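You operate a simulated robot arm through the tools that you are given. There is no shell and no other tool.

The job below is to be done with a simulated two-armed robot. You get a single attempt, and the scene is never put back.

Task
Set stands 1 and 3 to the same height as stand 2.
Fine: pull each pin out, wind the knob to the mark that stand 2 shows and push the pin in again; stand 2 stays as it is.
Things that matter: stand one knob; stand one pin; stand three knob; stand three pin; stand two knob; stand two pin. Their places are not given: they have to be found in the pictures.

Only the result counts: the job must be done as asked and must still hold three seconds after the hand-in. Knocking over, shifting, dropping, spilling or breaking anything else fails it.

Robot
Two 7-joint arms with three-finger grippers on one trunk that stands fixed in place. Base frame: the origin is at the foot of the trunk, x ahead of it, y to its left, z up. Units: mm, degrees, N and s.
The left shoulder is at [70, 165, 838], the right one opposite. With the tool pointing down near the work surface each hand reaches from about 340 to 860 mm from the base axis, measured 20 degrees to its own side. Payload 3.91 kg a hand.
The tool frame of a hand sits at the grasp point between the pads (the TCP): z along the fingers, y along the line on which they close. The tips reach 30 mm beyond it. The gripper opens to 116 mm; its body begins 73 mm behind the TCP.
Orientation is told as [roll, pitch, yaw] about the base's x, y, z axes, in that order, counted from this pose: with the fingers straight down and closing along the base's y, the tool's x points along the base's -x, its y along +y and its z along -z.

Tools
- The arms move only by the tool servo_tool. It takes "left_deltas", "right_deltas" or both (then of equal length, played together; a hand with none holds still); each is a list of rows, each an object (a shift or turn left out is 0, a gripper value left out holds the last) with "grip": the finger opening in mm, from 0 to 116; "dp": the shift along the tool's x, y, z in units of 250 mm (1.0 is 250 mm), a list of three; "turn": the turn, a rotation vector about the tool's x, y, z in units of 45 degrees (1.0 is 45 degrees), a list of three. In form: [{"grip": grip, "dp": [tx, ty, tz], "turn": [rx, ry, rz]}, ...]. A call has 1 to 20 rows; each row is the pose to reach, as a shift and turn from the pose commanded when the call began, along the tool's axes at that moment. A call with a number of a shift or a turn outside -1 to 1 is refused whole. Rows are played at 5 a second. More than 50 mm and 8.6 degrees between two rows, or a gripper value outside its range, and nothing of the call is played. A pose out of reach is approached as far as the arm can. The call stops where the force on the tool passes 90 N (or 10 N more than at its start, if that is more) or the arm is blocked; 0.2 s more then pass. Each finger travels about 153 mm/s and halts on what it meets, pressing with about 44 N; the grip force reading is that of the motor and also rises with nothing between the fingers. The clock runs only during rows and for 0.2 s after the last one: add rows that repeat a pose to give the fingers time. It gives the time, the measured TCP pose, the force on the tool (base axes), the opening and the grip force at its end, in the units of the frame above (readings bear some noise), with the torque about the TCP (base axes, N m) and any sound that the robot's microphone picked up, and new pictures: "show" is both (left out), scene, wrist or none (wrist: the cameras of the hands that moved).
- Cameras (640 x 400 px; columns grow to the right, rows downward): "scene" is now at [114.7, -45.8, 1137.2]; the picture's right is [-0.58, -0.82, 0.00], its down [-0.61, 0.43, -0.67] and it looks along [0.54, -0.39, -0.74] (base axes); focal length 315 px, centre (320, 200). "left" rides on the left gripper at [75, 17, -88] in its tool frame; the picture's right is [-0.22, 0.97, 0.00], its down [-0.70, -0.16, -0.70] and it looks along [-0.68, -0.16, 0.71] (tool axes); focal length 247 px, centre (320, 200). "right" rides on the right gripper at [52, 56, -88] in its tool frame; the picture's right is [-0.73, 0.68, 0.00], its down [-0.49, -0.52, -0.70] and it looks along [-0.48, -0.51, 0.71] (tool axes); focal length 247 px, centre (320, 200).
- raise_lower(by): slides the trunk up (or, below 0, down) by that many mm; the arms and the scene camera ride with it, the base frame stays. It gives what a move gives, with no picture.
- turn_head(pan, tilt): turns the head with the scene camera to pan (to the left, within 86 degrees either way) and tilt (down, from -29 to 69), counted from straight ahead of the robot. It gives what a move gives, and a new picture of the scene camera.
- measure_at(camera, pixels): for up to 12 pixels [column, row] of the newest picture of that camera ("zoom" is the newest enlarged one), the place [x, y, z] in the base frame of the surface seen there, good to about 2 mm. No time passes.
- enlarge(camera, box): a new picture of the part [left, top, right, bottom] of that camera's present view, enlarged. No time passes.
- hand_in(): hands the job in; it is judged then, once.

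Leave the grippers open and the arms clear of the work at the hand-in unless told otherwise.

The tools are called as a command line: name --argument value ..., lists and objects as JSON in quotes. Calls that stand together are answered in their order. servo_tool: Moves the arms, as the interface text tells. Its arguments: {"type":"object","properties":{"left_deltas":{"type":"array","items":{"type":"object","properties":{"grip":{"type":"number"},"dp":{"type":"array","items":{"type":"number"}},"turn":{"type":"array","items":{"type":"number"}}}}},"right_deltas":{"type":"array","items":{"type":"object","properties":{"grip":{"type":"number"},"dp":{"type":"array","items":{"type":"number"}},"turn":{"type":"array","items":{"type":"number"}}}}},"show":{"type":"string","enum":["both","scene","wrist","none"]}},"required":[]} The other tools are called the same way: raise_lower (by) moves the trunk up or down; turn_head (pan, tilt) turns the head that bears the scene camera; measure_at (camera, pixels) gives the place of the surface under pixels of a picture; enlarge (camera, box) takes an enlarged picture of a part of a camera's view; hand_in () hands the job in.

At the start:

```text
t: 0.0
left_tool_pos: [508.0, -72.7, 797.1]
left_tcp_rot: [0.1, 0.0, 0.0]
left_ft_force: [0.5, -0.5, -0.8]
left_wrist_torque: [0.01, 0.02, 0.0]
left_opening: 116.2
left_gripper_force: 0.1
right_tool_pos: [429.3, -517.9, 790.3]
right_tcp_rot: [0.0, 0.0, 0.0]
right_ft_force: [-0.6, 0.1, 0.9]
right_wrist_torque: [0.01, 0.0, -0.02]
right_opening: 115.8
right_gripper_force: 0.0
trunk travel left (down, up): [-375.0, 465.0]
head pan, tilt (commanded): [-35.3, 48.1]
```

scene: 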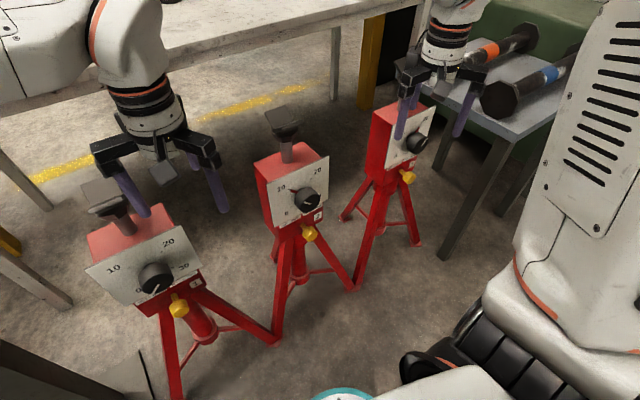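
right: 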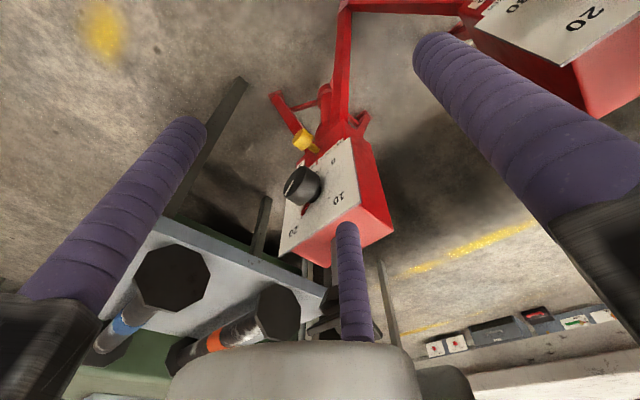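
left: 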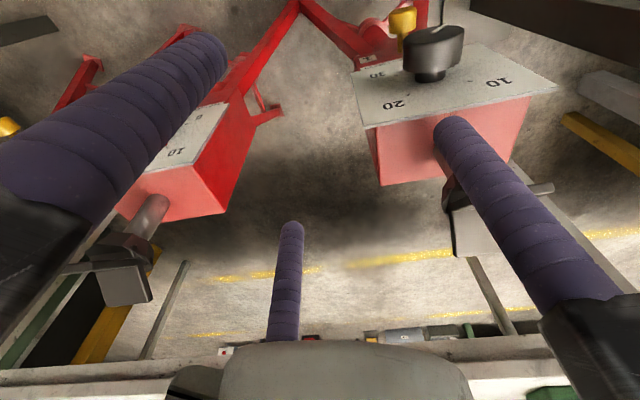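

I see three red stands, each with a dial plate, a black knob and a yellow pin. I'll enlarge each stand in the scene view to read the dials.

enlarge --camera "scene" --box '[70, 180, 230, 330]'

enlarge --camera "scene" --box '[240, 100, 360, 250]'

enlarge --camera "scene" --box '[350, 80, 450, 200]'

```text
2.67 times, centred on (150, 255) of scene
```

zoom: 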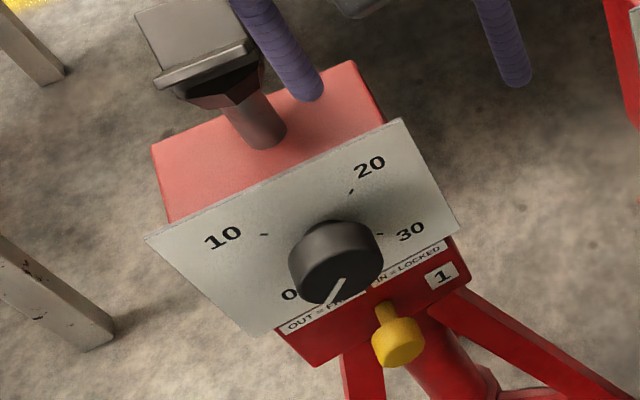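

```text
2.67 times, centred on (300, 175) of scene
```

zoom: 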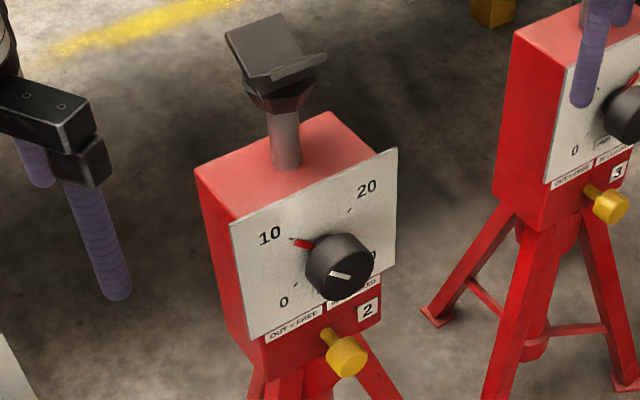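

```text
3.33 times, centred on (400, 140) of scene
```

zoom: 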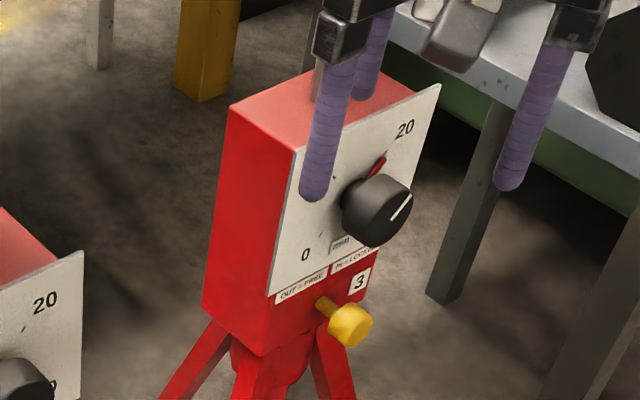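

Stand 2's pointer looks to be near 10. I need geometry next, so I'll measure the knobs, pins and plate corners in the scene picture.

measure_at --camera "scene" --pixels '[[156, 277], [179, 308], [88, 268], [186, 226], [203, 264], [134, 305], [306, 199], [310, 235], [264, 182], [326, 157], [329, 196], [288, 216]]'

measure_at --camera "scene" --pixels '[[418, 143], [408, 177], [395, 130], [432, 107], [388, 165], [422, 150], [100, 195], [282, 118], [285, 150], [130, 230], [200, 320], [290, 290]]'

```text
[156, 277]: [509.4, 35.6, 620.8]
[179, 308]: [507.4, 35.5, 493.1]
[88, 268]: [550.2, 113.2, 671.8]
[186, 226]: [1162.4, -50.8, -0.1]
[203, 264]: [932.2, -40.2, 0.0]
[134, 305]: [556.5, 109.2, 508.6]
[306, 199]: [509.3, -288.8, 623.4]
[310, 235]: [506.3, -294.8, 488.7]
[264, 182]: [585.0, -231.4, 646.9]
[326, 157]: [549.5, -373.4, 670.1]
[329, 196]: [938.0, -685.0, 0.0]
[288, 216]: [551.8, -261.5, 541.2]
```

```text
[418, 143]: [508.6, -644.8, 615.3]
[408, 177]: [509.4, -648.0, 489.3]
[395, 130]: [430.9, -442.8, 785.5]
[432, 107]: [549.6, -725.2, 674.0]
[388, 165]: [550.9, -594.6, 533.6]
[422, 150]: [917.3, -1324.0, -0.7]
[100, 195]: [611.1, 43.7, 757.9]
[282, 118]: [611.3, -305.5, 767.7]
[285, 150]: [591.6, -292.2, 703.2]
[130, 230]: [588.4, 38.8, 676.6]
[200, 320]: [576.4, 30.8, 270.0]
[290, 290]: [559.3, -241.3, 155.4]
```

Each plate is vertical and faces the robot (x≈550). Each knob sticks out to x≈509 at z≈615, with its pin below at z≈490. I'll enlarge the wrist views that show the dials: left (430,70) for stand 1 and right (320,190) for stand 3.

enlarge --camera "left" --box '[340, 0, 560, 140]'

enlarge --camera "right" --box '[260, 110, 400, 270]'

enlarge --camera "scene" --box '[275, 165, 335, 225]'

measure_at --camera "left" --pixels '[[205, 55], [453, 125], [292, 230], [150, 80], [480, 180], [288, 280]]'

measure_at --camera "right" --pixels '[[185, 130], [430, 50], [346, 230], [150, 180], [500, 110], [352, 290]]'

```text
2.86 times, centred on (450, 70) of left
```

zoom: 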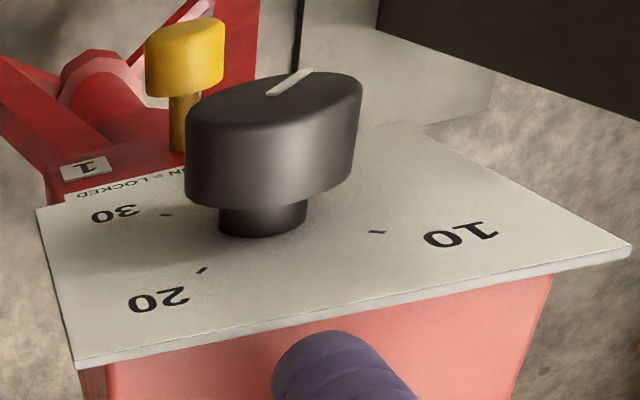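

```text
2.50 times, centred on (330, 190) of right
```

zoom: 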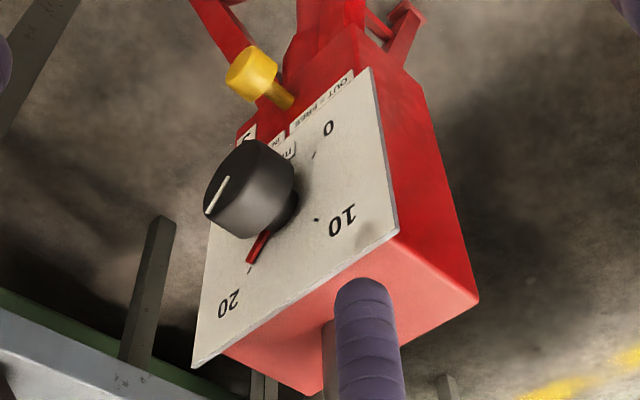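

```text
6.67 times, centred on (305, 195) of scene
```

zoom: 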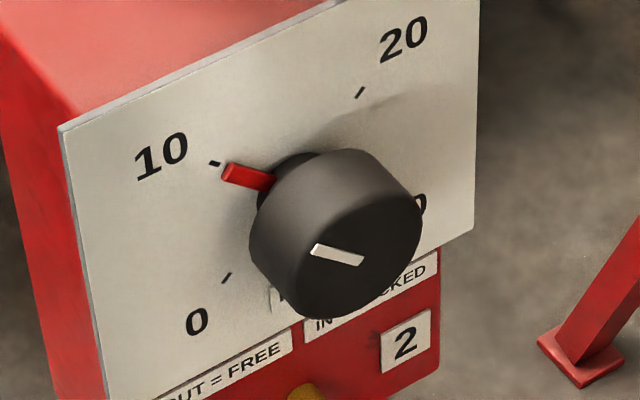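

```text
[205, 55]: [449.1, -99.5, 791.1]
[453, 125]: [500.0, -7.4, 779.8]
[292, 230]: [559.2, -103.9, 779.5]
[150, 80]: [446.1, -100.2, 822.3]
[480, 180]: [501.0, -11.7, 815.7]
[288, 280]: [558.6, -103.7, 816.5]
```

```text
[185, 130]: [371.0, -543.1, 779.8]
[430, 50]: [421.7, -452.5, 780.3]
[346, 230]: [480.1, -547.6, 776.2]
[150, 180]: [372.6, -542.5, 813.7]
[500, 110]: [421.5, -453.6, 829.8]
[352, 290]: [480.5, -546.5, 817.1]
```

The pointer and the white line on the knob appear to turn together. Stand 2 reads about 10, stand 3 about 19–20, stand 1 about 0. I'll look around for obstacles before moving the arms, starting with the left.

turn_head --pan 20 --tilt 48

turn_head --pan -35.3 --tilt 30

turn_head --pan -70 --tilt 50

```text
t: 1.2
left_tool_pos: [507.7, -73.4, 796.4]
left_tcp_rot: [0.0, -0.1, 0.0]
left_ft_force: [-0.1, -0.1, 0.3]
left_wrist_torque: [-0.02, 0.01, 0.03]
left_opening: 116.1
left_gripper_force: 0.1
right_tool_pos: [430.6, -518.6, 790.6]
right_tcp_rot: [0.0, 0.0, -0.2]
right_ft_force: [0.1, -0.3, 0.1]
right_wrist_torque: [0.0, 0.03, -0.02]
right_opening: 116.1
right_gripper_force: 0.0
trunk travel left (down, up): [-375.0, 465.0]
head pan, tilt (commanded): [20.0, 48.0]
```

scene: 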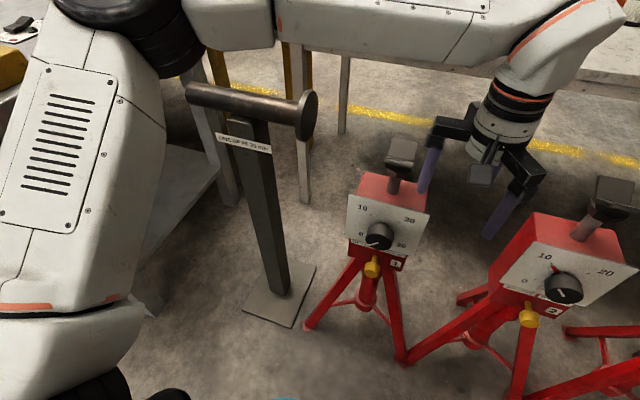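

```text
t: 2.5
left_tool_pos: [507.3, -72.7, 797.5]
left_tcp_rot: [0.0, 0.1, 0.1]
left_ft_force: [-0.3, 0.1, -1.1]
left_wrist_torque: [0.01, 0.0, 0.01]
left_opening: 116.0
left_gripper_force: 0.0
right_tool_pos: [429.3, -519.6, 790.4]
right_tcp_rot: [0.0, 0.0, -0.1]
right_ft_force: [-0.5, 0.8, -0.3]
right_wrist_torque: [-0.02, -0.02, 0.01]
right_opening: 115.8
right_gripper_force: 0.0
trunk travel left (down, up): [-375.0, 465.0]
head pan, tilt (commanded): [-35.3, 30.0]
```

scene: 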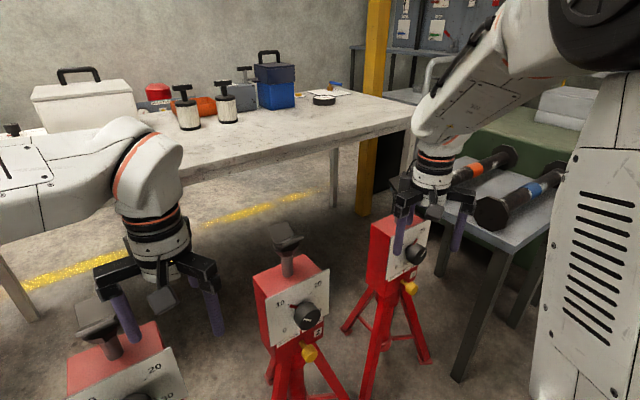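

```text
t: 3.5
left_tool_pos: [507.8, -73.3, 796.5]
left_tcp_rot: [-0.1, 0.0, 0.1]
left_ft_force: [-0.1, 0.6, -0.2]
left_wrist_torque: [0.01, 0.01, 0.0]
left_opening: 116.0
left_gripper_force: 0.1
right_tool_pos: [429.2, -518.2, 790.0]
right_tcp_rot: [0.0, 0.0, -0.1]
right_ft_force: [-0.1, 0.0, 0.7]
right_wrist_torque: [0.02, 0.01, 0.03]
right_opening: 116.0
right_gripper_force: 0.0
trunk travel left (down, up): [-375.0, 465.0]
head pan, tilt (commanded): [-70.0, 50.0]
```

scene: 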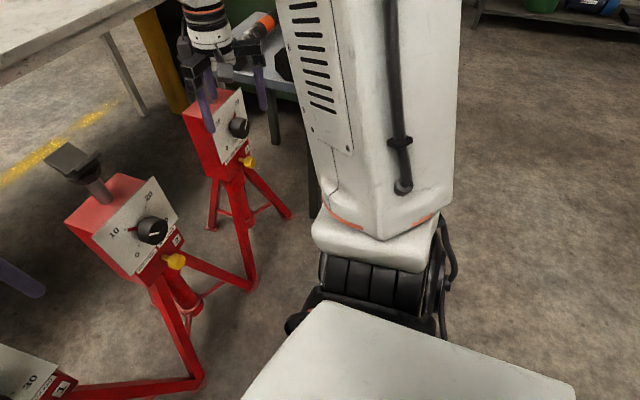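

There is a roller stand to the left of stand 1 and a bench with hammers to the right of stand 3. I'll turn back to pan 20 so I can measure the roller stand and read stand 1.

turn_head --pan 15 --tilt 48

```text
t: 5.1
left_tool_pos: [506.8, -72.7, 796.9]
left_tcp_rot: [-0.1, 0.0, 0.0]
left_ft_force: [0.3, 0.5, 0.9]
left_wrist_torque: [0.01, -0.02, 0.04]
left_opening: 115.9
left_gripper_force: 0.1
right_tool_pos: [428.7, -517.2, 790.6]
right_tcp_rot: [0.0, 0.0, -0.1]
right_ft_force: [0.3, -0.3, -1.0]
right_wrist_torque: [-0.01, -0.03, -0.03]
right_opening: 115.7
right_gripper_force: 0.1
trunk travel left (down, up): [-375.0, 465.0]
head pan, tilt (commanded): [15.0, 48.0]
```

scene: 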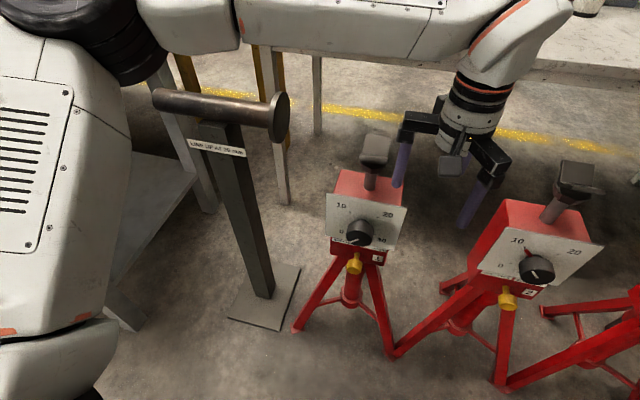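

I'll zoom in on stand 1's dial and pin, on stand 2's dial, and on the roller stand's sign at (217,148). I'll also measure the roller.

enlarge --camera "scene" --box '[320, 185, 410, 280]'

enlarge --camera "scene" --box '[475, 220, 605, 315]'

enlarge --camera "scene" --box '[150, 80, 300, 170]'

measure_at --camera "scene" --pixels '[[165, 98], [220, 103], [275, 115], [282, 140], [250, 220], [353, 265], [360, 232], [328, 195], [408, 208], [398, 252], [328, 238], [374, 150]]'

```text
4.21 times, centred on (365, 232) of scene
```

zoom: 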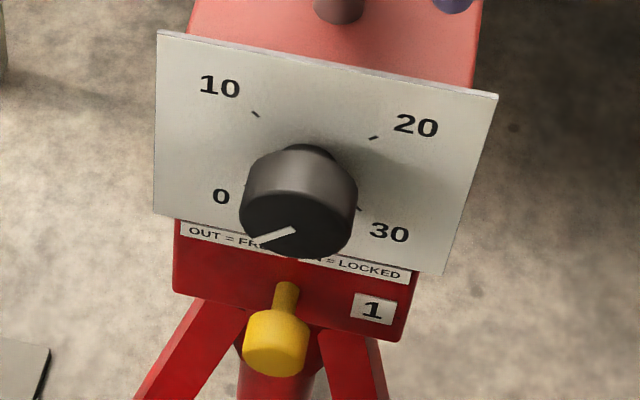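

```text
4.21 times, centred on (540, 268) of scene
```

zoom: 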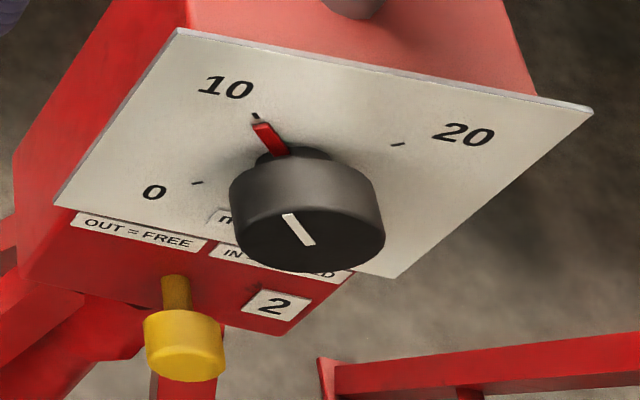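

```text
4.27 times, centred on (225, 125) of scene
```

zoom: 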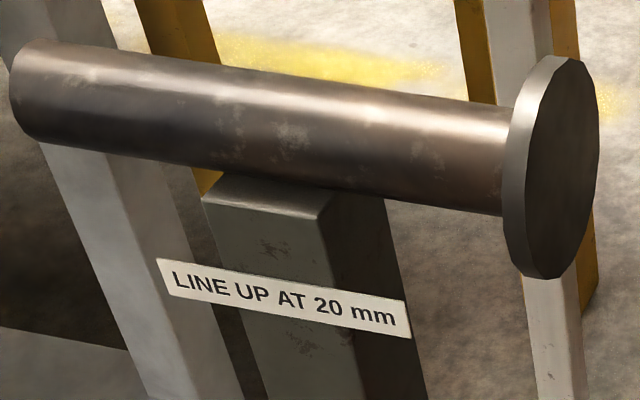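

```text
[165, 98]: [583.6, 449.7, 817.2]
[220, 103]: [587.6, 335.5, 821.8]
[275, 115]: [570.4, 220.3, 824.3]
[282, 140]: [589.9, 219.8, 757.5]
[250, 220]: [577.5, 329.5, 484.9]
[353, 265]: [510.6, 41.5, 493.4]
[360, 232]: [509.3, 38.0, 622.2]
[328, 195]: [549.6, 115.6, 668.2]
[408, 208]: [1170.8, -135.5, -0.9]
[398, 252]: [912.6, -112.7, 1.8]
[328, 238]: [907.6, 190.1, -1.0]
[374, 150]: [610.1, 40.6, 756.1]
```

The sign on the roller stand reads "LINE UP AT 20 mm". The job says to match the mark stand 2 shows, which is 10, so I'll follow the job. Next I'll pull the left hand back from the stands and bring it down in front of stand 1.

servo_tool --left_deltas '[{"dp": [0.16, 0, 0], "grip": 116}, {"dp": [0.32, 0, 0]}, {"dp": [0.47, 0, 0]}, {"dp": [0.47, 0.12, 0.1]}, {"dp": [0.47, 0.24, 0.2]}, {"dp": [0.47, 0.36, 0.3]}, {"dp": [0.47, 0.44, 0.42]}, {"dp": [0.47, 0.44, 0.56]}, {"dp": [0.47, 0.44, 0.7]}]' --show "both"

```text
t: 7.1
left_tool_pos: [390.8, 38.2, 620.4]
left_tcp_rot: [0.0, 0.0, 0.0]
left_ft_force: [1.1, -1.3, -0.2]
left_wrist_torque: [-0.03, -0.03, -0.01]
left_opening: 115.9
left_gripper_force: 0.0
right_tool_pos: [430.6, -517.6, 791.6]
right_tcp_rot: [0.1, 0.1, 0.0]
right_ft_force: [-0.9, 0.0, 0.7]
right_wrist_torque: [0.03, 0.01, 0.03]
right_opening: 115.7
right_gripper_force: 0.0
trunk travel left (down, up): [-375.0, 465.0]
head pan, tilt (commanded): [15.0, 48.0]
```

scene: 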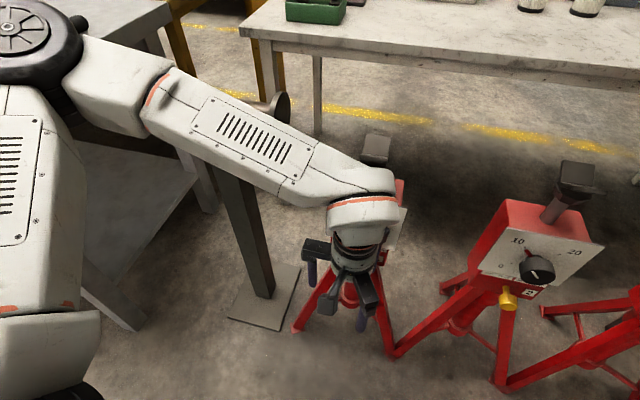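
left: 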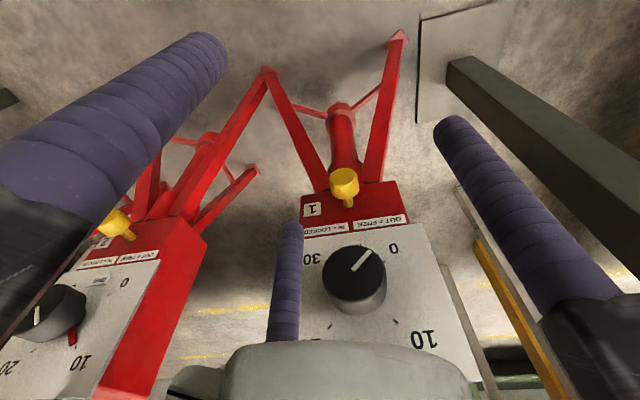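

The left forearm now passes near the roller in the image at (230,130). I'll measure how far apart they are.

measure_at --camera "scene" --pixels '[[100, 80], [160, 95], [200, 110], [250, 140], [300, 165], [350, 185], [280, 110], [240, 200], [200, 150], [250, 180], [360, 240], [130, 100]]'

enlarge --camera "scene" --box '[100, 40, 420, 240]'

```text
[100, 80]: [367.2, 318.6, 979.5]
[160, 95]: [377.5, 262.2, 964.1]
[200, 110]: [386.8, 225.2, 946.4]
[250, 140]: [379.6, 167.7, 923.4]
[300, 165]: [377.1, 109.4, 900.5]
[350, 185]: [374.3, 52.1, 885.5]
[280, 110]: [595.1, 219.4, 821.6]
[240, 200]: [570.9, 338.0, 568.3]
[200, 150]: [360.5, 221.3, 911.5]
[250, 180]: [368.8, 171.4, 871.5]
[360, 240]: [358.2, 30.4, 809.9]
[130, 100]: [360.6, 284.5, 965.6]
```

```text
2.00 times, centred on (260, 140) of scene
```

zoom: 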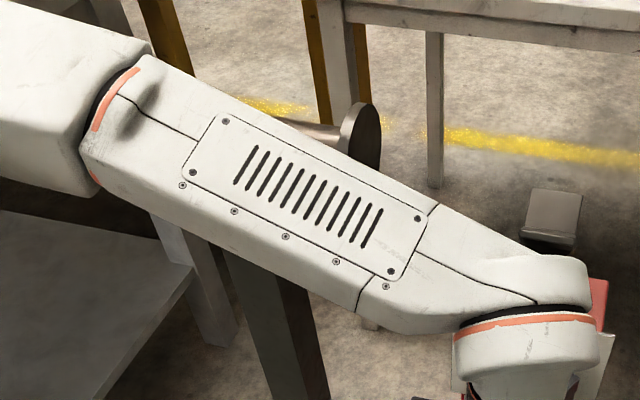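

The forearm clears the roller by about 150 mm in x. I'll now pitch the left hand forward by 45 degrees and ease it forward slightly, then check the view.

servo_tool --left_deltas '[{"dp": [-0.02, 0, 0], "turn": [0, -0.16, 0]}, {"dp": [-0.04, 0, 0], "turn": [0, -0.33, 0]}, {"dp": [-0.06, 0, 0], "turn": [0, -0.5, 0]}, {"dp": [-0.08, 0, 0], "turn": [0, -0.67, 0]}, {"dp": [-0.1, 0, 0], "turn": [0, -0.84, 0]}, {"dp": [-0.12, 0, 0], "turn": [0, -1.0, 0]}]' --show "both"

```text
t: 8.5
left_tool_pos: [428.9, 27.2, 619.5]
left_tcp_rot: [0.1, -45.2, 0.1]
left_ft_force: [0.5, -0.4, 0.1]
left_wrist_torque: [0.03, -0.06, 0.01]
left_opening: 115.9
left_gripper_force: 0.0
left hand out of reach, approached as far as the arm can: row 5, 6
right_tool_pos: [429.5, -518.9, 791.0]
right_tcp_rot: [0.0, 0.0, 0.0]
right_ft_force: [0.3, 0.2, 1.1]
right_wrist_torque: [0.01, -0.03, -0.03]
right_opening: 116.0
right_gripper_force: 0.0
trunk travel left (down, up): [-375.0, 465.0]
head pan, tilt (commanded): [15.0, 48.0]
```

scene: 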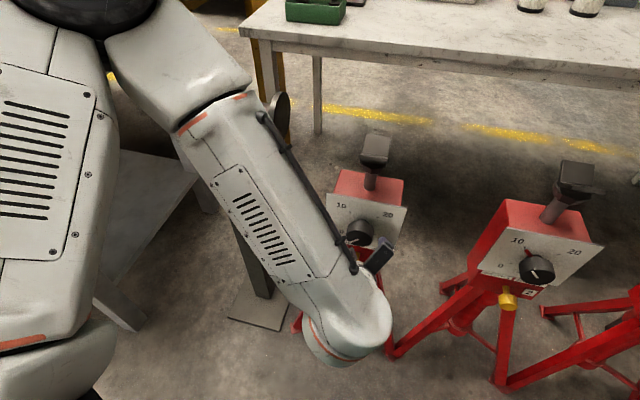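
left: 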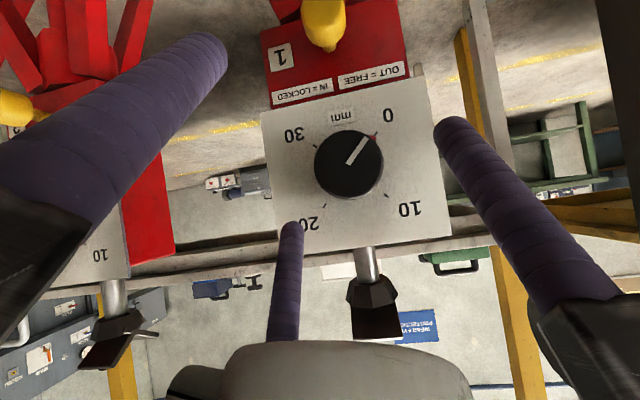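

This is a good frontal view, though upside down, and stand 1's pointer shows near 0 at (372,137). The arm hit a reach limit in the last rows. I'll zoom in for a reading.

enlarge --camera "left" --box '[255, 70, 455, 260]'

measure_at --camera "left" --pixels '[[348, 165], [324, 30], [263, 110], [424, 78], [452, 235], [372, 135], [385, 130], [384, 194], [310, 200], [315, 135], [324, 10], [382, 165]]'

```text
2.11 times, centred on (355, 165) of left
```

zoom: 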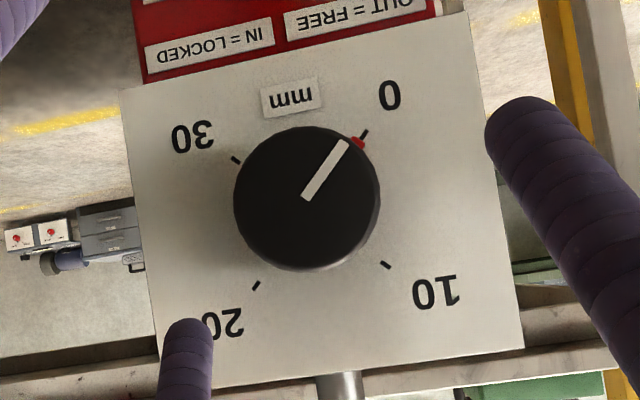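

```text
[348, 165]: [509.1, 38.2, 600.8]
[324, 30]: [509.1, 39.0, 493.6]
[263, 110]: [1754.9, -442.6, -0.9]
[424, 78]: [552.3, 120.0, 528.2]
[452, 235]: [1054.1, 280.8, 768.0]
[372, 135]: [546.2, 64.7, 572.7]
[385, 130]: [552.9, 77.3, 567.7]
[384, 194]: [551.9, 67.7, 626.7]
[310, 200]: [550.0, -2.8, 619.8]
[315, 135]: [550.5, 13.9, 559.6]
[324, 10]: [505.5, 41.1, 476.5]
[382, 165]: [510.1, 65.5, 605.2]
```

Stand 1 reads 0 and its knob centre is about (509, 38, 600.5). The wrist is too close to the shoulder here, so I'll raise the trunk 150 mm to give the arm room to point horizontally. The path straight up is clear.

raise_lower --by 150

```text
t: 10.2
left_tool_pos: [429.3, 26.9, 768.8]
left_tcp_rot: [0.1, -44.8, -0.1]
left_ft_force: [0.1, -0.8, -0.3]
left_wrist_torque: [0.01, 0.02, 0.02]
left_opening: 116.2
left_gripper_force: 0.1
right_tool_pos: [429.3, -517.6, 941.6]
right_tcp_rot: [0.0, -0.1, -0.2]
right_ft_force: [0.1, 1.0, -1.1]
right_wrist_torque: [0.0, 0.01, 0.01]
right_opening: 116.1
right_gripper_force: 0.0
trunk travel left (down, up): [-525.0, 315.0]
head pan, tilt (commanded): [15.0, 48.0]
```

The left hand is clear above. I'll bring it down in front of stand 1 while pitching it to horizontal, keeping the fingers short of the knob face at x=509.

servo_tool --left_deltas '[{"dp": [0.099, 0, 0.099], "turn": [0, 0, 0]}, {"dp": [0.198, 0, 0.198], "turn": [0, -0.1, 0]}, {"dp": [0.297, 0, 0.297], "turn": [0, -0.28, 0]}, {"dp": [0.354, 0, 0.382], "turn": [0, -0.46, 0]}, {"dp": [0.376, 0, 0.444], "turn": [0, -0.64, 0]}, {"dp": [0.387, 0, 0.489], "turn": [0, -0.82, 0]}, {"dp": [0.396, 0, 0.538], "turn": [0, -1.0, 0]}]' --show "both"

```text
t: 11.8
left_tool_pos: [471.0, 29.1, 601.7]
left_tcp_rot: [18.1, -89.7, -18.1]
left_ft_force: [-0.1, -0.4, -0.4]
left_wrist_torque: [0.01, -0.05, -0.01]
left_opening: 115.9
left_gripper_force: 0.0
left hand out of reach, approached as far as the arm can: row 7
right_tool_pos: [431.4, -518.7, 940.2]
right_tcp_rot: [-0.1, 0.1, -0.1]
right_ft_force: [-0.2, -0.2, 0.3]
right_wrist_torque: [0.01, 0.02, -0.01]
right_opening: 116.0
right_gripper_force: 0.0
trunk travel left (down, up): [-525.0, 315.0]
head pan, tilt (commanded): [15.0, 48.0]
```

scene: 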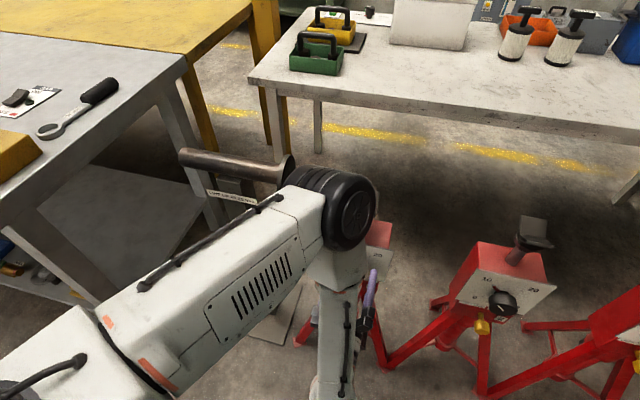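
left: 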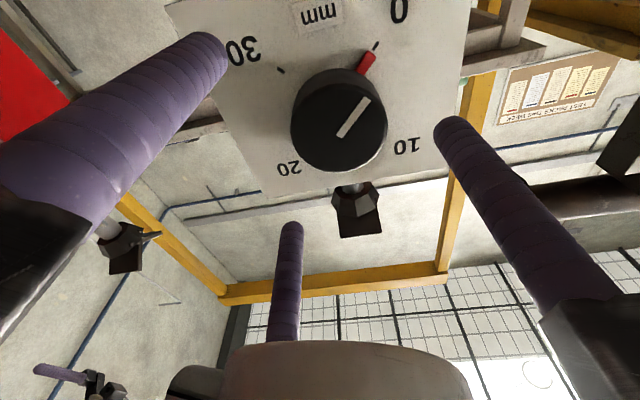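

The elbow has swung forward over the stand. I'll measure where it is relative to stand 1's cradle and the roller.

measure_at --camera "scene" --pixels '[[340, 190], [360, 200], [365, 225], [315, 180], [340, 260], [335, 300], [330, 360], [345, 330], [370, 300], [285, 160], [380, 255], [300, 230]]'

enlarge --camera "scene" --box '[240, 150, 440, 400]'

```text
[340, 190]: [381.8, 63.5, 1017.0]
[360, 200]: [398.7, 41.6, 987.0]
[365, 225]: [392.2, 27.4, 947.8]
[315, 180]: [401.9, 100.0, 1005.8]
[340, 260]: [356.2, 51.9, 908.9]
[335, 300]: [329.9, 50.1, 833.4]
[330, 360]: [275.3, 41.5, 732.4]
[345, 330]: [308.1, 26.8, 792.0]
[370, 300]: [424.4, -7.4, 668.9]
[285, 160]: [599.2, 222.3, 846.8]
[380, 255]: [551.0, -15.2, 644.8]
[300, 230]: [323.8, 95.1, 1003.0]
```

```text
1.60 times, centred on (340, 275) of scene
```

zoom: 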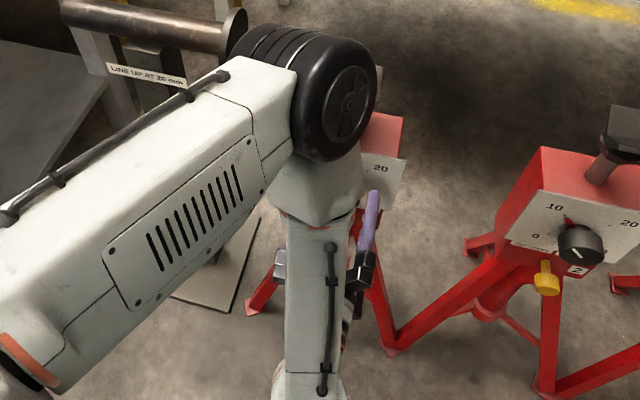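

Nothing is touching: the elbow is at about (390, 60, 985), well clear of the cradle and roller. I'll lower the left hand in front of the pin, keeping the fingertips short of the pin head at x≈506.

servo_tool --left_deltas '[{"dp": [0.1, 0, 0.03]}, {"dp": [0.2, 0, 0.03]}, {"dp": [0.3, 0, 0.03]}, {"dp": [0.4, 0, 0.03]}, {"dp": [0.46, 0, 0.03]}, {"dp": [0.46, 0, 0.03]}]' --show "both"

```text
t: 13.2
left_tool_pos: [478.9, 27.4, 486.4]
left_tcp_rot: [59.1, -89.9, -59.1]
left_ft_force: [-0.7, -0.5, -0.1]
left_wrist_torque: [0.01, 0.0, 0.0]
left_opening: 116.2
left_gripper_force: 0.0
right_tool_pos: [430.1, -519.1, 940.8]
right_tcp_rot: [-0.1, 0.1, 0.0]
right_ft_force: [-0.2, 0.0, -0.2]
right_wrist_torque: [-0.03, -0.01, -0.01]
right_opening: 116.0
right_gripper_force: 0.1
trunk travel left (down, up): [-525.0, 315.0]
head pan, tilt (commanded): [15.0, 48.0]
```

scene: 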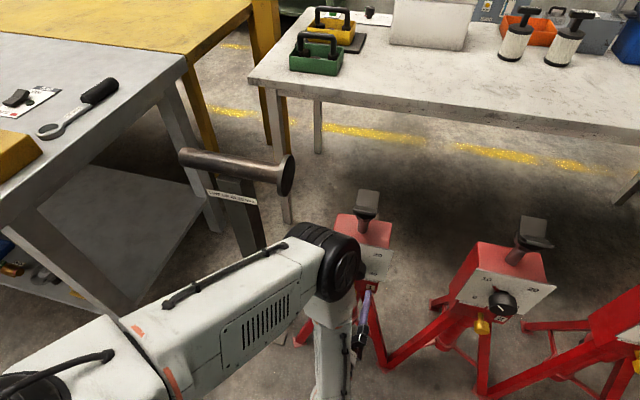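
left: 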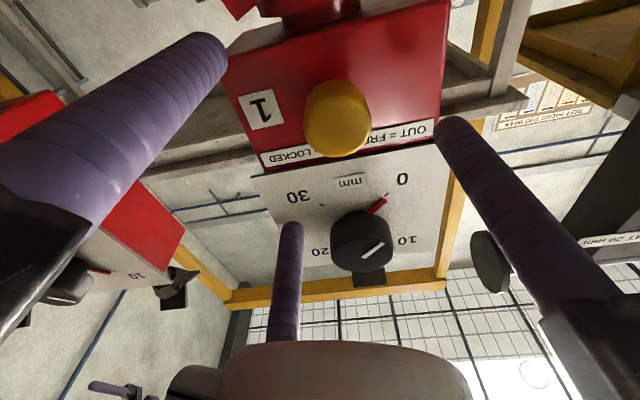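

The TCP is at (479, 27, 486) with the pin at image (338,118). I'll measure the pin head more exactly.

enlarge --camera "left" --box '[260, 50, 420, 190]'

measure_at --camera "left" --pixels '[[338, 115], [310, 120], [368, 115], [338, 90], [338, 145], [345, 152], [315, 100], [360, 95], [325, 150], [355, 150], [290, 140], [390, 130]]'

```text
2.86 times, centred on (340, 120) of left
```

zoom: 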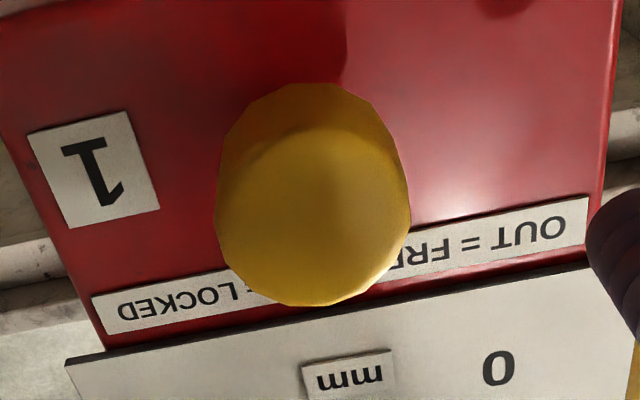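

```text
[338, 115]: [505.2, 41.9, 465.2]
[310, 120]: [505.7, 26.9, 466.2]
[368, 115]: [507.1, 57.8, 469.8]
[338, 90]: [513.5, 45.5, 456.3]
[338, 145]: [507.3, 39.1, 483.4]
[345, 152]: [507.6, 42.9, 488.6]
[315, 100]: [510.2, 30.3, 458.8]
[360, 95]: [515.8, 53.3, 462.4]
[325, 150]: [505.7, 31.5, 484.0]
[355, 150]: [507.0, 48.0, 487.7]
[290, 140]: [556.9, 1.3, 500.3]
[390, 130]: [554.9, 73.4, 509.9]
```

The pin head is about 31 mm across, centred near (506, 41, 473). Before gripping, I'll line up with it and test in free space whether the hand can pull back far enough. Row 1 aligns and row 2 backs off 30 mm.

servo_tool --left_deltas '[{"dp": [0.054, 0.054, 0]}, {"dp": [0.054, 0.054, -0.06]}, {"dp": [0.054, 0.054, -0.12]}, {"dp": [0.054, 0.054, -0.12]}]' --show "wrist"

```text
t: 14.2
left_tool_pos: [449.9, 40.7, 474.1]
left_tcp_rot: [43.4, -89.9, -43.5]
left_ft_force: [-0.6, 0.1, 0.3]
left_wrist_torque: [0.01, -0.02, 0.0]
left_opening: 115.7
left_gripper_force: 0.1
right_tool_pos: [429.8, -518.4, 940.7]
right_tcp_rot: [0.0, 0.0, -0.1]
right_ft_force: [0.0, -0.3, 1.5]
right_wrist_torque: [0.01, 0.01, 0.02]
right_opening: 115.9
right_gripper_force: 0.0
trunk travel left (down, up): [-525.0, 315.0]
head pan, tilt (commanded): [15.0, 48.0]
```

left: 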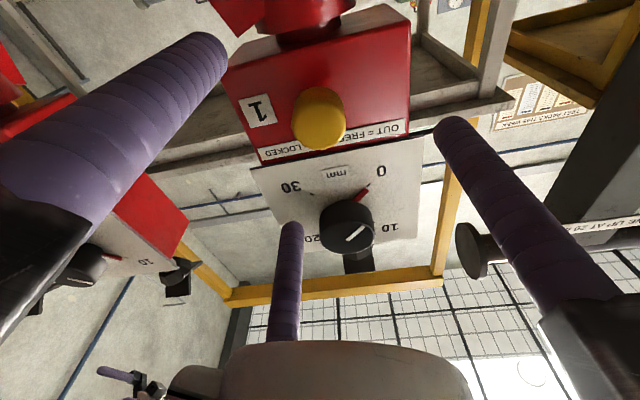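

Backing off to x=450 works at this height. I'll measure the pin again from here to confirm its centre.

enlarge --camera "left" --box '[270, 70, 370, 170]'

measure_at --camera "left" --pixels '[[318, 121], [298, 124], [340, 121], [319, 105], [319, 140], [322, 146], [318, 130], [318, 115]]'

```text
4.00 times, centred on (320, 120) of left
```

zoom: 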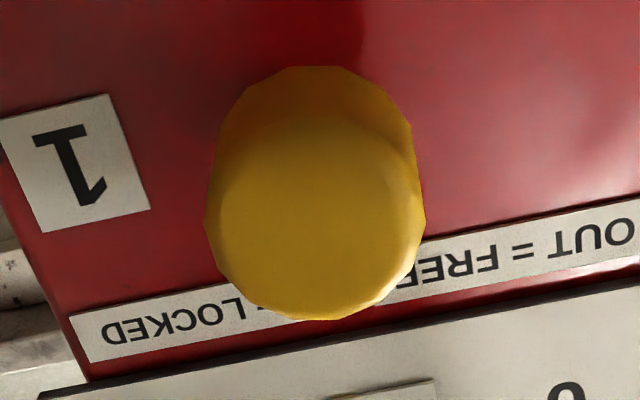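

```text
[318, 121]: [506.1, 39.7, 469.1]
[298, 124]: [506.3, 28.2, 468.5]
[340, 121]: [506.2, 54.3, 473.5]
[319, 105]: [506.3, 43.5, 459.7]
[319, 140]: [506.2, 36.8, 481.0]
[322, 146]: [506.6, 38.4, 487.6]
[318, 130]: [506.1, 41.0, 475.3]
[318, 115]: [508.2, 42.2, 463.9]
```

The pin centre is confirmed at about (506, 40, 472.5). I'll set the opening to 64 mm and move forward so the pads straddle the pin head with TCP x≈503.

servo_tool --left_deltas '[{"dp": [0.006, -0.001, 0], "grip": 64}, {"dp": [0.006, -0.001, 0], "grip": 64}, {"dp": [0.006, -0.001, 0.05]}, {"dp": [0.006, -0.001, 0.1]}, {"dp": [0.006, -0.001, 0.14]}, {"dp": [0.006, -0.001, 0.18]}, {"dp": [0.006, -0.001, 0.212]}, {"dp": [0.006, -0.001, 0.212]}]' --show "wrist"

```text
t: 16.0
left_tool_pos: [502.1, 40.9, 472.6]
left_tcp_rot: [63.2, -89.9, -63.1]
left_ft_force: [0.6, -0.3, -0.7]
left_wrist_torque: [0.02, 0.0, -0.02]
left_opening: 63.8
left_gripper_force: 0.0
right_tool_pos: [430.5, -518.3, 941.4]
right_tcp_rot: [0.0, 0.1, -0.2]
right_ft_force: [0.5, 0.1, -0.1]
right_wrist_torque: [0.02, -0.05, 0.01]
right_opening: 116.0
right_gripper_force: 0.1
trunk travel left (down, up): [-525.0, 315.0]
head pan, tilt (commanded): [15.0, 48.0]
```

left: 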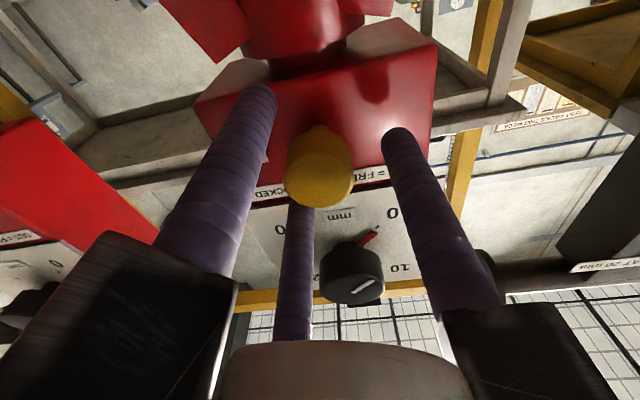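

All three fingers surround the pin head evenly with no force. I'll close on it now and watch the force.

servo_tool --left_deltas '[{"grip": 45}, {"grip": 36}, {"grip": 30}, {"grip": 24}, {"grip": 20}, {"grip": 20}]' --show "wrist"

```text
t: 17.4
left_tool_pos: [501.6, 41.3, 473.9]
left_tcp_rot: [169.4, -89.9, -169.5]
left_ft_force: [1.2, -7.4, 33.1]
left_wrist_torque: [0.52, -0.25, -0.07]
left_opening: 34.8
left_gripper_force: 45.2
right_tool_pos: [427.4, -518.5, 941.9]
right_tcp_rot: [0.0, 0.0, -0.1]
right_ft_force: [-0.3, 0.4, 0.3]
right_wrist_torque: [0.02, -0.01, 0.01]
right_opening: 116.2
right_gripper_force: 0.0
trunk travel left (down, up): [-525.0, 315.0]
head pan, tilt (commanded): [15.0, 48.0]
```

left: 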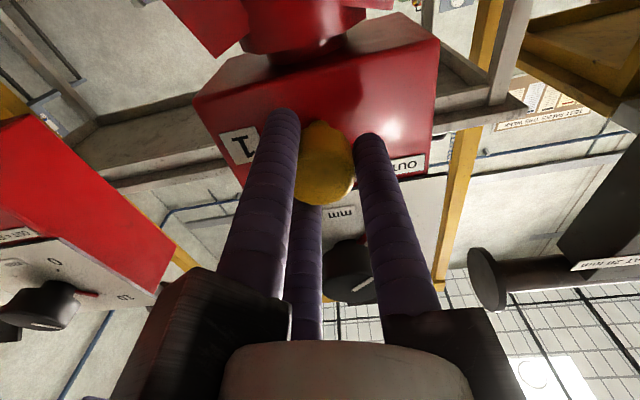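

The pin is gripped at 35 mm opening with a side force of 33 N upward, so the hand is slightly low. I'll ease it up about 2 mm and 0.7 mm in -y to relax it.

servo_tool --left_deltas '[{"dp": [-0.004, -0.001, 0]}, {"dp": [-0.008, -0.003, 0]}, {"dp": [-0.008, -0.003, 0]}]' --show "none"

```text
t: 18.2
left_tool_pos: [500.9, 40.5, 474.3]
left_tcp_rot: [89.0, -90.0, -89.1]
left_ft_force: [4.3, -3.9, 16.4]
left_wrist_torque: [0.31, -0.75, -0.05]
left_opening: 34.8
left_gripper_force: 45.1
right_tool_pos: [428.3, -519.3, 941.0]
right_tcp_rot: [0.1, -0.1, 0.0]
right_ft_force: [0.2, 0.5, 0.3]
right_wrist_torque: [0.01, 0.03, 0.0]
right_opening: 115.9
right_gripper_force: 0.1
trunk travel left (down, up): [-525.0, 315.0]
head pan, tilt (commanded): [15.0, 48.0]
```

The force halved. I'll do the same correction again.

servo_tool --left_deltas '[{"dp": [-0.004, -0.001, 0]}, {"dp": [-0.007, -0.003, 0]}, {"dp": [-0.007, -0.003, 0]}]' --show "none"

```text
t: 19.0
left_tool_pos: [502.4, 39.4, 475.5]
left_tcp_rot: [36.8, -89.8, -36.8]
left_ft_force: [3.4, 1.1, -8.2]
left_wrist_torque: [0.39, -0.17, -0.41]
left_opening: 34.9
left_gripper_force: 45.2
right_tool_pos: [431.3, -518.6, 940.1]
right_tcp_rot: [-0.1, 0.1, -0.1]
right_ft_force: [0.2, 0.5, -0.1]
right_wrist_torque: [0.01, 0.01, -0.02]
right_opening: 116.1
right_gripper_force: 0.1
trunk travel left (down, up): [-525.0, 315.0]
head pan, tilt (commanded): [15.0, 48.0]
```

The side forces are now small and the pin is centred. I'll pull gently along -x, up to 12 mm first, and watch the force.

servo_tool --left_deltas '[{"dp": [0.001, 0, -0.012]}, {"dp": [0.001, 0, -0.024]}, {"dp": [0.001, 0, -0.036]}, {"dp": [0.001, 0, -0.048]}, {"dp": [0.001, 0, -0.048]}]' --show "wrist"

```text
t: 20.2
left_tool_pos: [489.6, 39.7, 475.1]
left_tcp_rot: [22.3, -89.8, -22.2]
left_ft_force: [-0.1, 10.9, -22.0]
left_wrist_torque: [0.3, -0.1, -0.27]
left_opening: 34.8
left_gripper_force: 45.2
right_tool_pos: [431.8, -519.1, 940.7]
right_tcp_rot: [-0.1, 0.1, -0.1]
right_ft_force: [-0.2, -0.4, 0.4]
right_wrist_torque: [-0.01, 0.01, 0.0]
right_opening: 116.2
right_gripper_force: 0.0
trunk travel left (down, up): [-525.0, 315.0]
head pan, tilt (commanded): [15.0, 48.0]
```

left: 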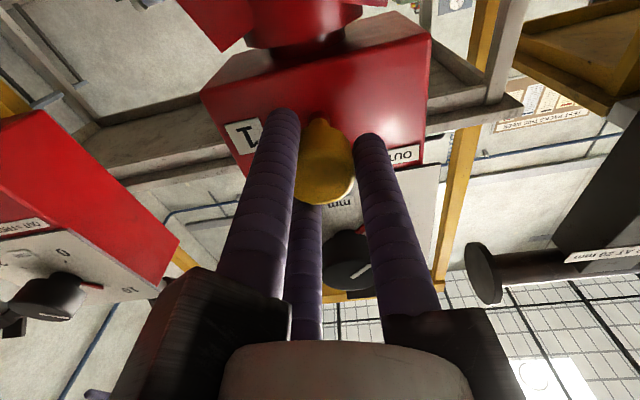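

The pin slid out 12 mm with almost no axial force. I'll pull a little further in small steps to find the end of travel, trimming the side force as I go.

servo_tool --left_deltas '[{"dp": [0.004, 0.003, -0.008]}, {"dp": [0.005, 0.004, -0.016]}, {"dp": [0.005, 0.004, -0.024]}, {"dp": [0.005, 0.004, -0.024]}]' --show "none"

```text
t: 21.2
left_tool_pos: [485.7, 40.4, 474.9]
left_tcp_rot: [2.3, -90.1, -2.3]
left_ft_force: [0.2, 7.6, -11.1]
left_wrist_torque: [-0.04, 0.06, 0.56]
left_opening: 34.9
left_gripper_force: 44.8
right_tool_pos: [430.6, -518.3, 940.3]
right_tcp_rot: [0.0, 0.1, -0.2]
right_ft_force: [-0.1, -0.1, 0.7]
right_wrist_torque: [0.02, 0.01, -0.03]
right_opening: 115.9
right_gripper_force: 0.1
trunk travel left (down, up): [-525.0, 315.0]
head pan, tilt (commanded): [15.0, 48.0]
```

There's still no axial resistance. I'll pull another 6 mm.

servo_tool --left_deltas '[{"dp": [0.001, 0.001, -0.008]}, {"dp": [0.002, 0.002, -0.016]}, {"dp": [0.002, 0.002, -0.024]}, {"dp": [0.002, 0.002, -0.024]}]' --show "wrist"

```text
t: 22.2
left_tool_pos: [477.7, 40.7, 475.7]
left_tcp_rot: [151.5, -90.0, -151.7]
left_ft_force: [-2.5, 2.2, 4.0]
left_wrist_torque: [0.12, 0.0, 0.35]
left_opening: 34.9
left_gripper_force: 44.6
right_tool_pos: [429.1, -518.9, 941.6]
right_tcp_rot: [0.0, 0.1, -0.1]
right_ft_force: [0.2, 0.1, 0.8]
right_wrist_torque: [0.01, -0.03, -0.01]
right_opening: 116.0
right_gripper_force: 0.0
trunk travel left (down, up): [-525.0, 315.0]
head pan, tilt (commanded): [15.0, 48.0]
```

left: 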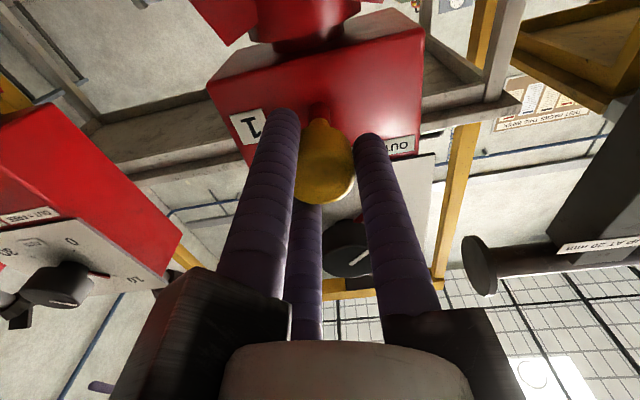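

About 24 mm out now, and something reddish shows on the shaft near (318,110). I'll zoom in.

enlarge --camera "left" --box '[280, 70, 370, 160]'

enlarge --camera "scene" --box '[300, 220, 400, 340]'

```text
4.44 times, centred on (325, 115) of left
```

zoom: 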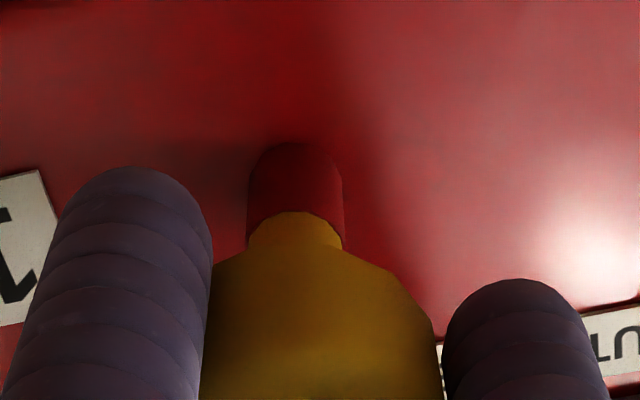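

```text
3.33 times, centred on (350, 280) of scene
```

zoom: 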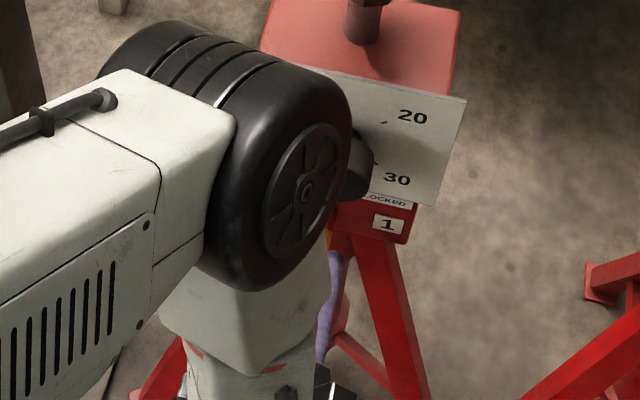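

A red collar has appeared on the shaft, which fits the pin being out. I'll pull a few more millimetres to see if there's a stop.

servo_tool --left_deltas '[{"dp": [0, 0, -0.008]}, {"dp": [0, 0, -0.016]}, {"dp": [0, 0, -0.016]}]' --show "none"

```text
t: 23.0
left_tool_pos: [473.9, 40.9, 475.1]
left_tcp_rot: [137.1, -89.9, -137.1]
left_ft_force: [-2.6, 1.6, 14.1]
left_wrist_torque: [0.22, 0.08, -0.36]
left_opening: 34.9
left_gripper_force: 44.9
right_tool_pos: [428.2, -518.6, 942.9]
right_tcp_rot: [0.0, -0.1, -0.1]
right_ft_force: [-0.3, 0.4, 0.0]
right_wrist_torque: [-0.02, 0.02, -0.01]
right_opening: 115.8
right_gripper_force: 0.1
trunk travel left (down, up): [-525.0, 315.0]
head pan, tilt (commanded): [15.0, 48.0]
```

servo_tool --left_deltas '[{"dp": [0, 0, 0]}]' --show "wrist"

enlarge --camera "left" --box '[280, 70, 370, 160]'

measure_at --camera "left" --pixels '[[325, 190], [322, 150], [320, 122], [318, 112], [318, 102]]'

```text
t: 23.4
left_tool_pos: [474.2, 39.8, 474.8]
left_tcp_rot: [144.3, -90.0, -144.3]
left_ft_force: [-1.6, 1.9, 16.0]
left_wrist_torque: [0.24, -0.17, -0.19]
left_opening: 34.6
left_gripper_force: 45.1
right_tool_pos: [428.7, -519.3, 942.2]
right_tcp_rot: [0.0, -0.1, 0.0]
right_ft_force: [0.4, -0.3, 0.4]
right_wrist_torque: [-0.02, 0.0, 0.03]
right_opening: 116.2
right_gripper_force: 0.0
trunk travel left (down, up): [-525.0, 315.0]
head pan, tilt (commanded): [15.0, 48.0]
```

left: 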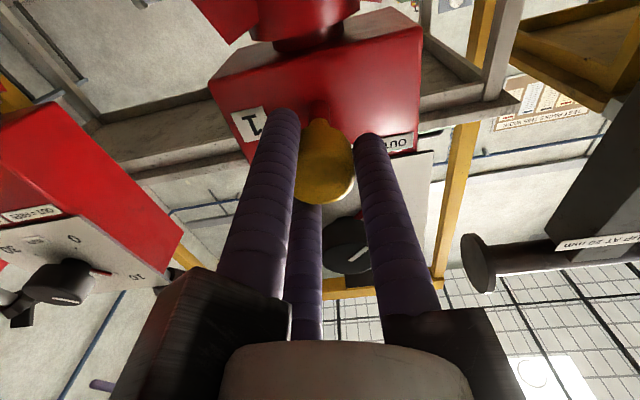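

```text
4.44 times, centred on (325, 115) of left
```

zoom: 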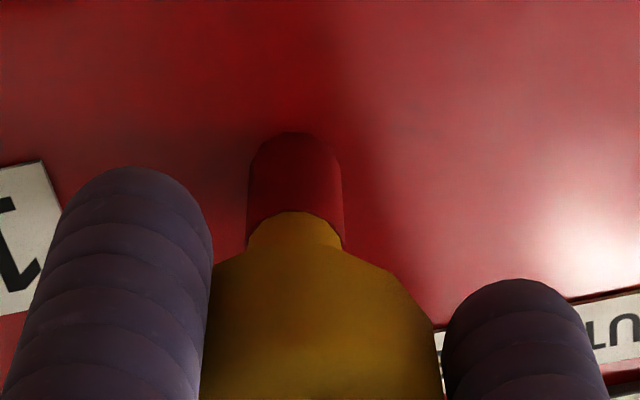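

```text
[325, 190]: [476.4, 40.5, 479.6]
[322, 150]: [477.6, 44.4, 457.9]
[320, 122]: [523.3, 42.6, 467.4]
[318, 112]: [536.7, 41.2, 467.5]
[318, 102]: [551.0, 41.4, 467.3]
```

The pin is 28 mm out with red shaft exposed from x=523 to 551, and it hasn't slipped in the fingers. I'll open the fingers and back away.

servo_tool --left_deltas '[{"grip": 40}, {"grip": 50}, {"grip": 70}, {"dp": [0, 0, 0], "grip": 70}, {"dp": [0, 0, -0.06]}, {"dp": [0, 0, -0.12]}, {"dp": [0, 0, -0.16]}, {"dp": [0, 0, -0.16]}]' --show "both"

```text
t: 25.2
left_tool_pos: [437.3, 40.8, 473.4]
left_tcp_rot: [11.9, -89.7, -12.0]
left_ft_force: [0.3, 0.6, 0.1]
left_wrist_torque: [-0.03, -0.01, 0.0]
left_opening: 69.7
left_gripper_force: 0.2
left hand out of reach, approached as far as the arm can: row 7, 8
right_tool_pos: [429.9, -518.5, 940.9]
right_tcp_rot: [0.0, 0.0, -0.1]
right_ft_force: [-0.5, 0.5, 0.1]
right_wrist_torque: [-0.01, 0.0, -0.01]
right_opening: 116.1
right_gripper_force: 0.1
trunk travel left (down, up): [-525.0, 315.0]
head pan, tilt (commanded): [15.0, 48.0]
```

scene: 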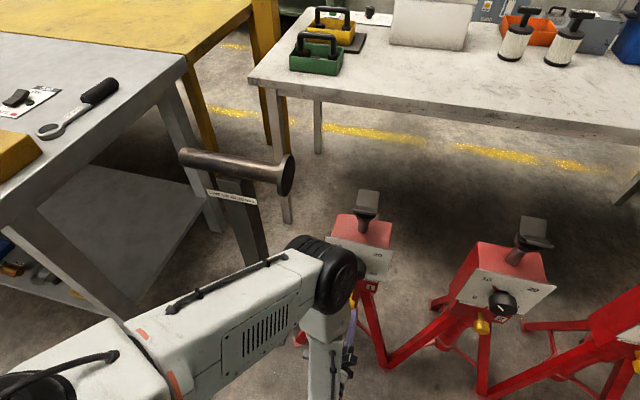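
left: 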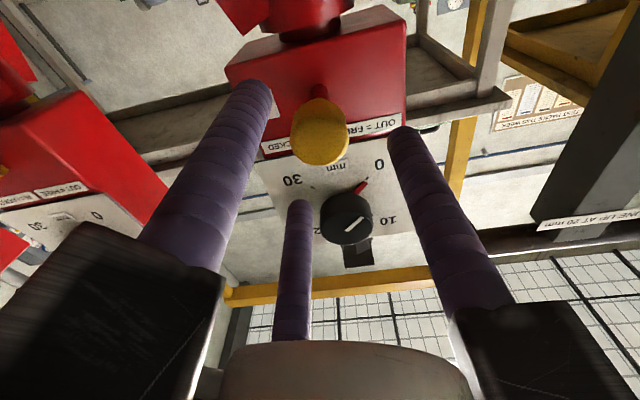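

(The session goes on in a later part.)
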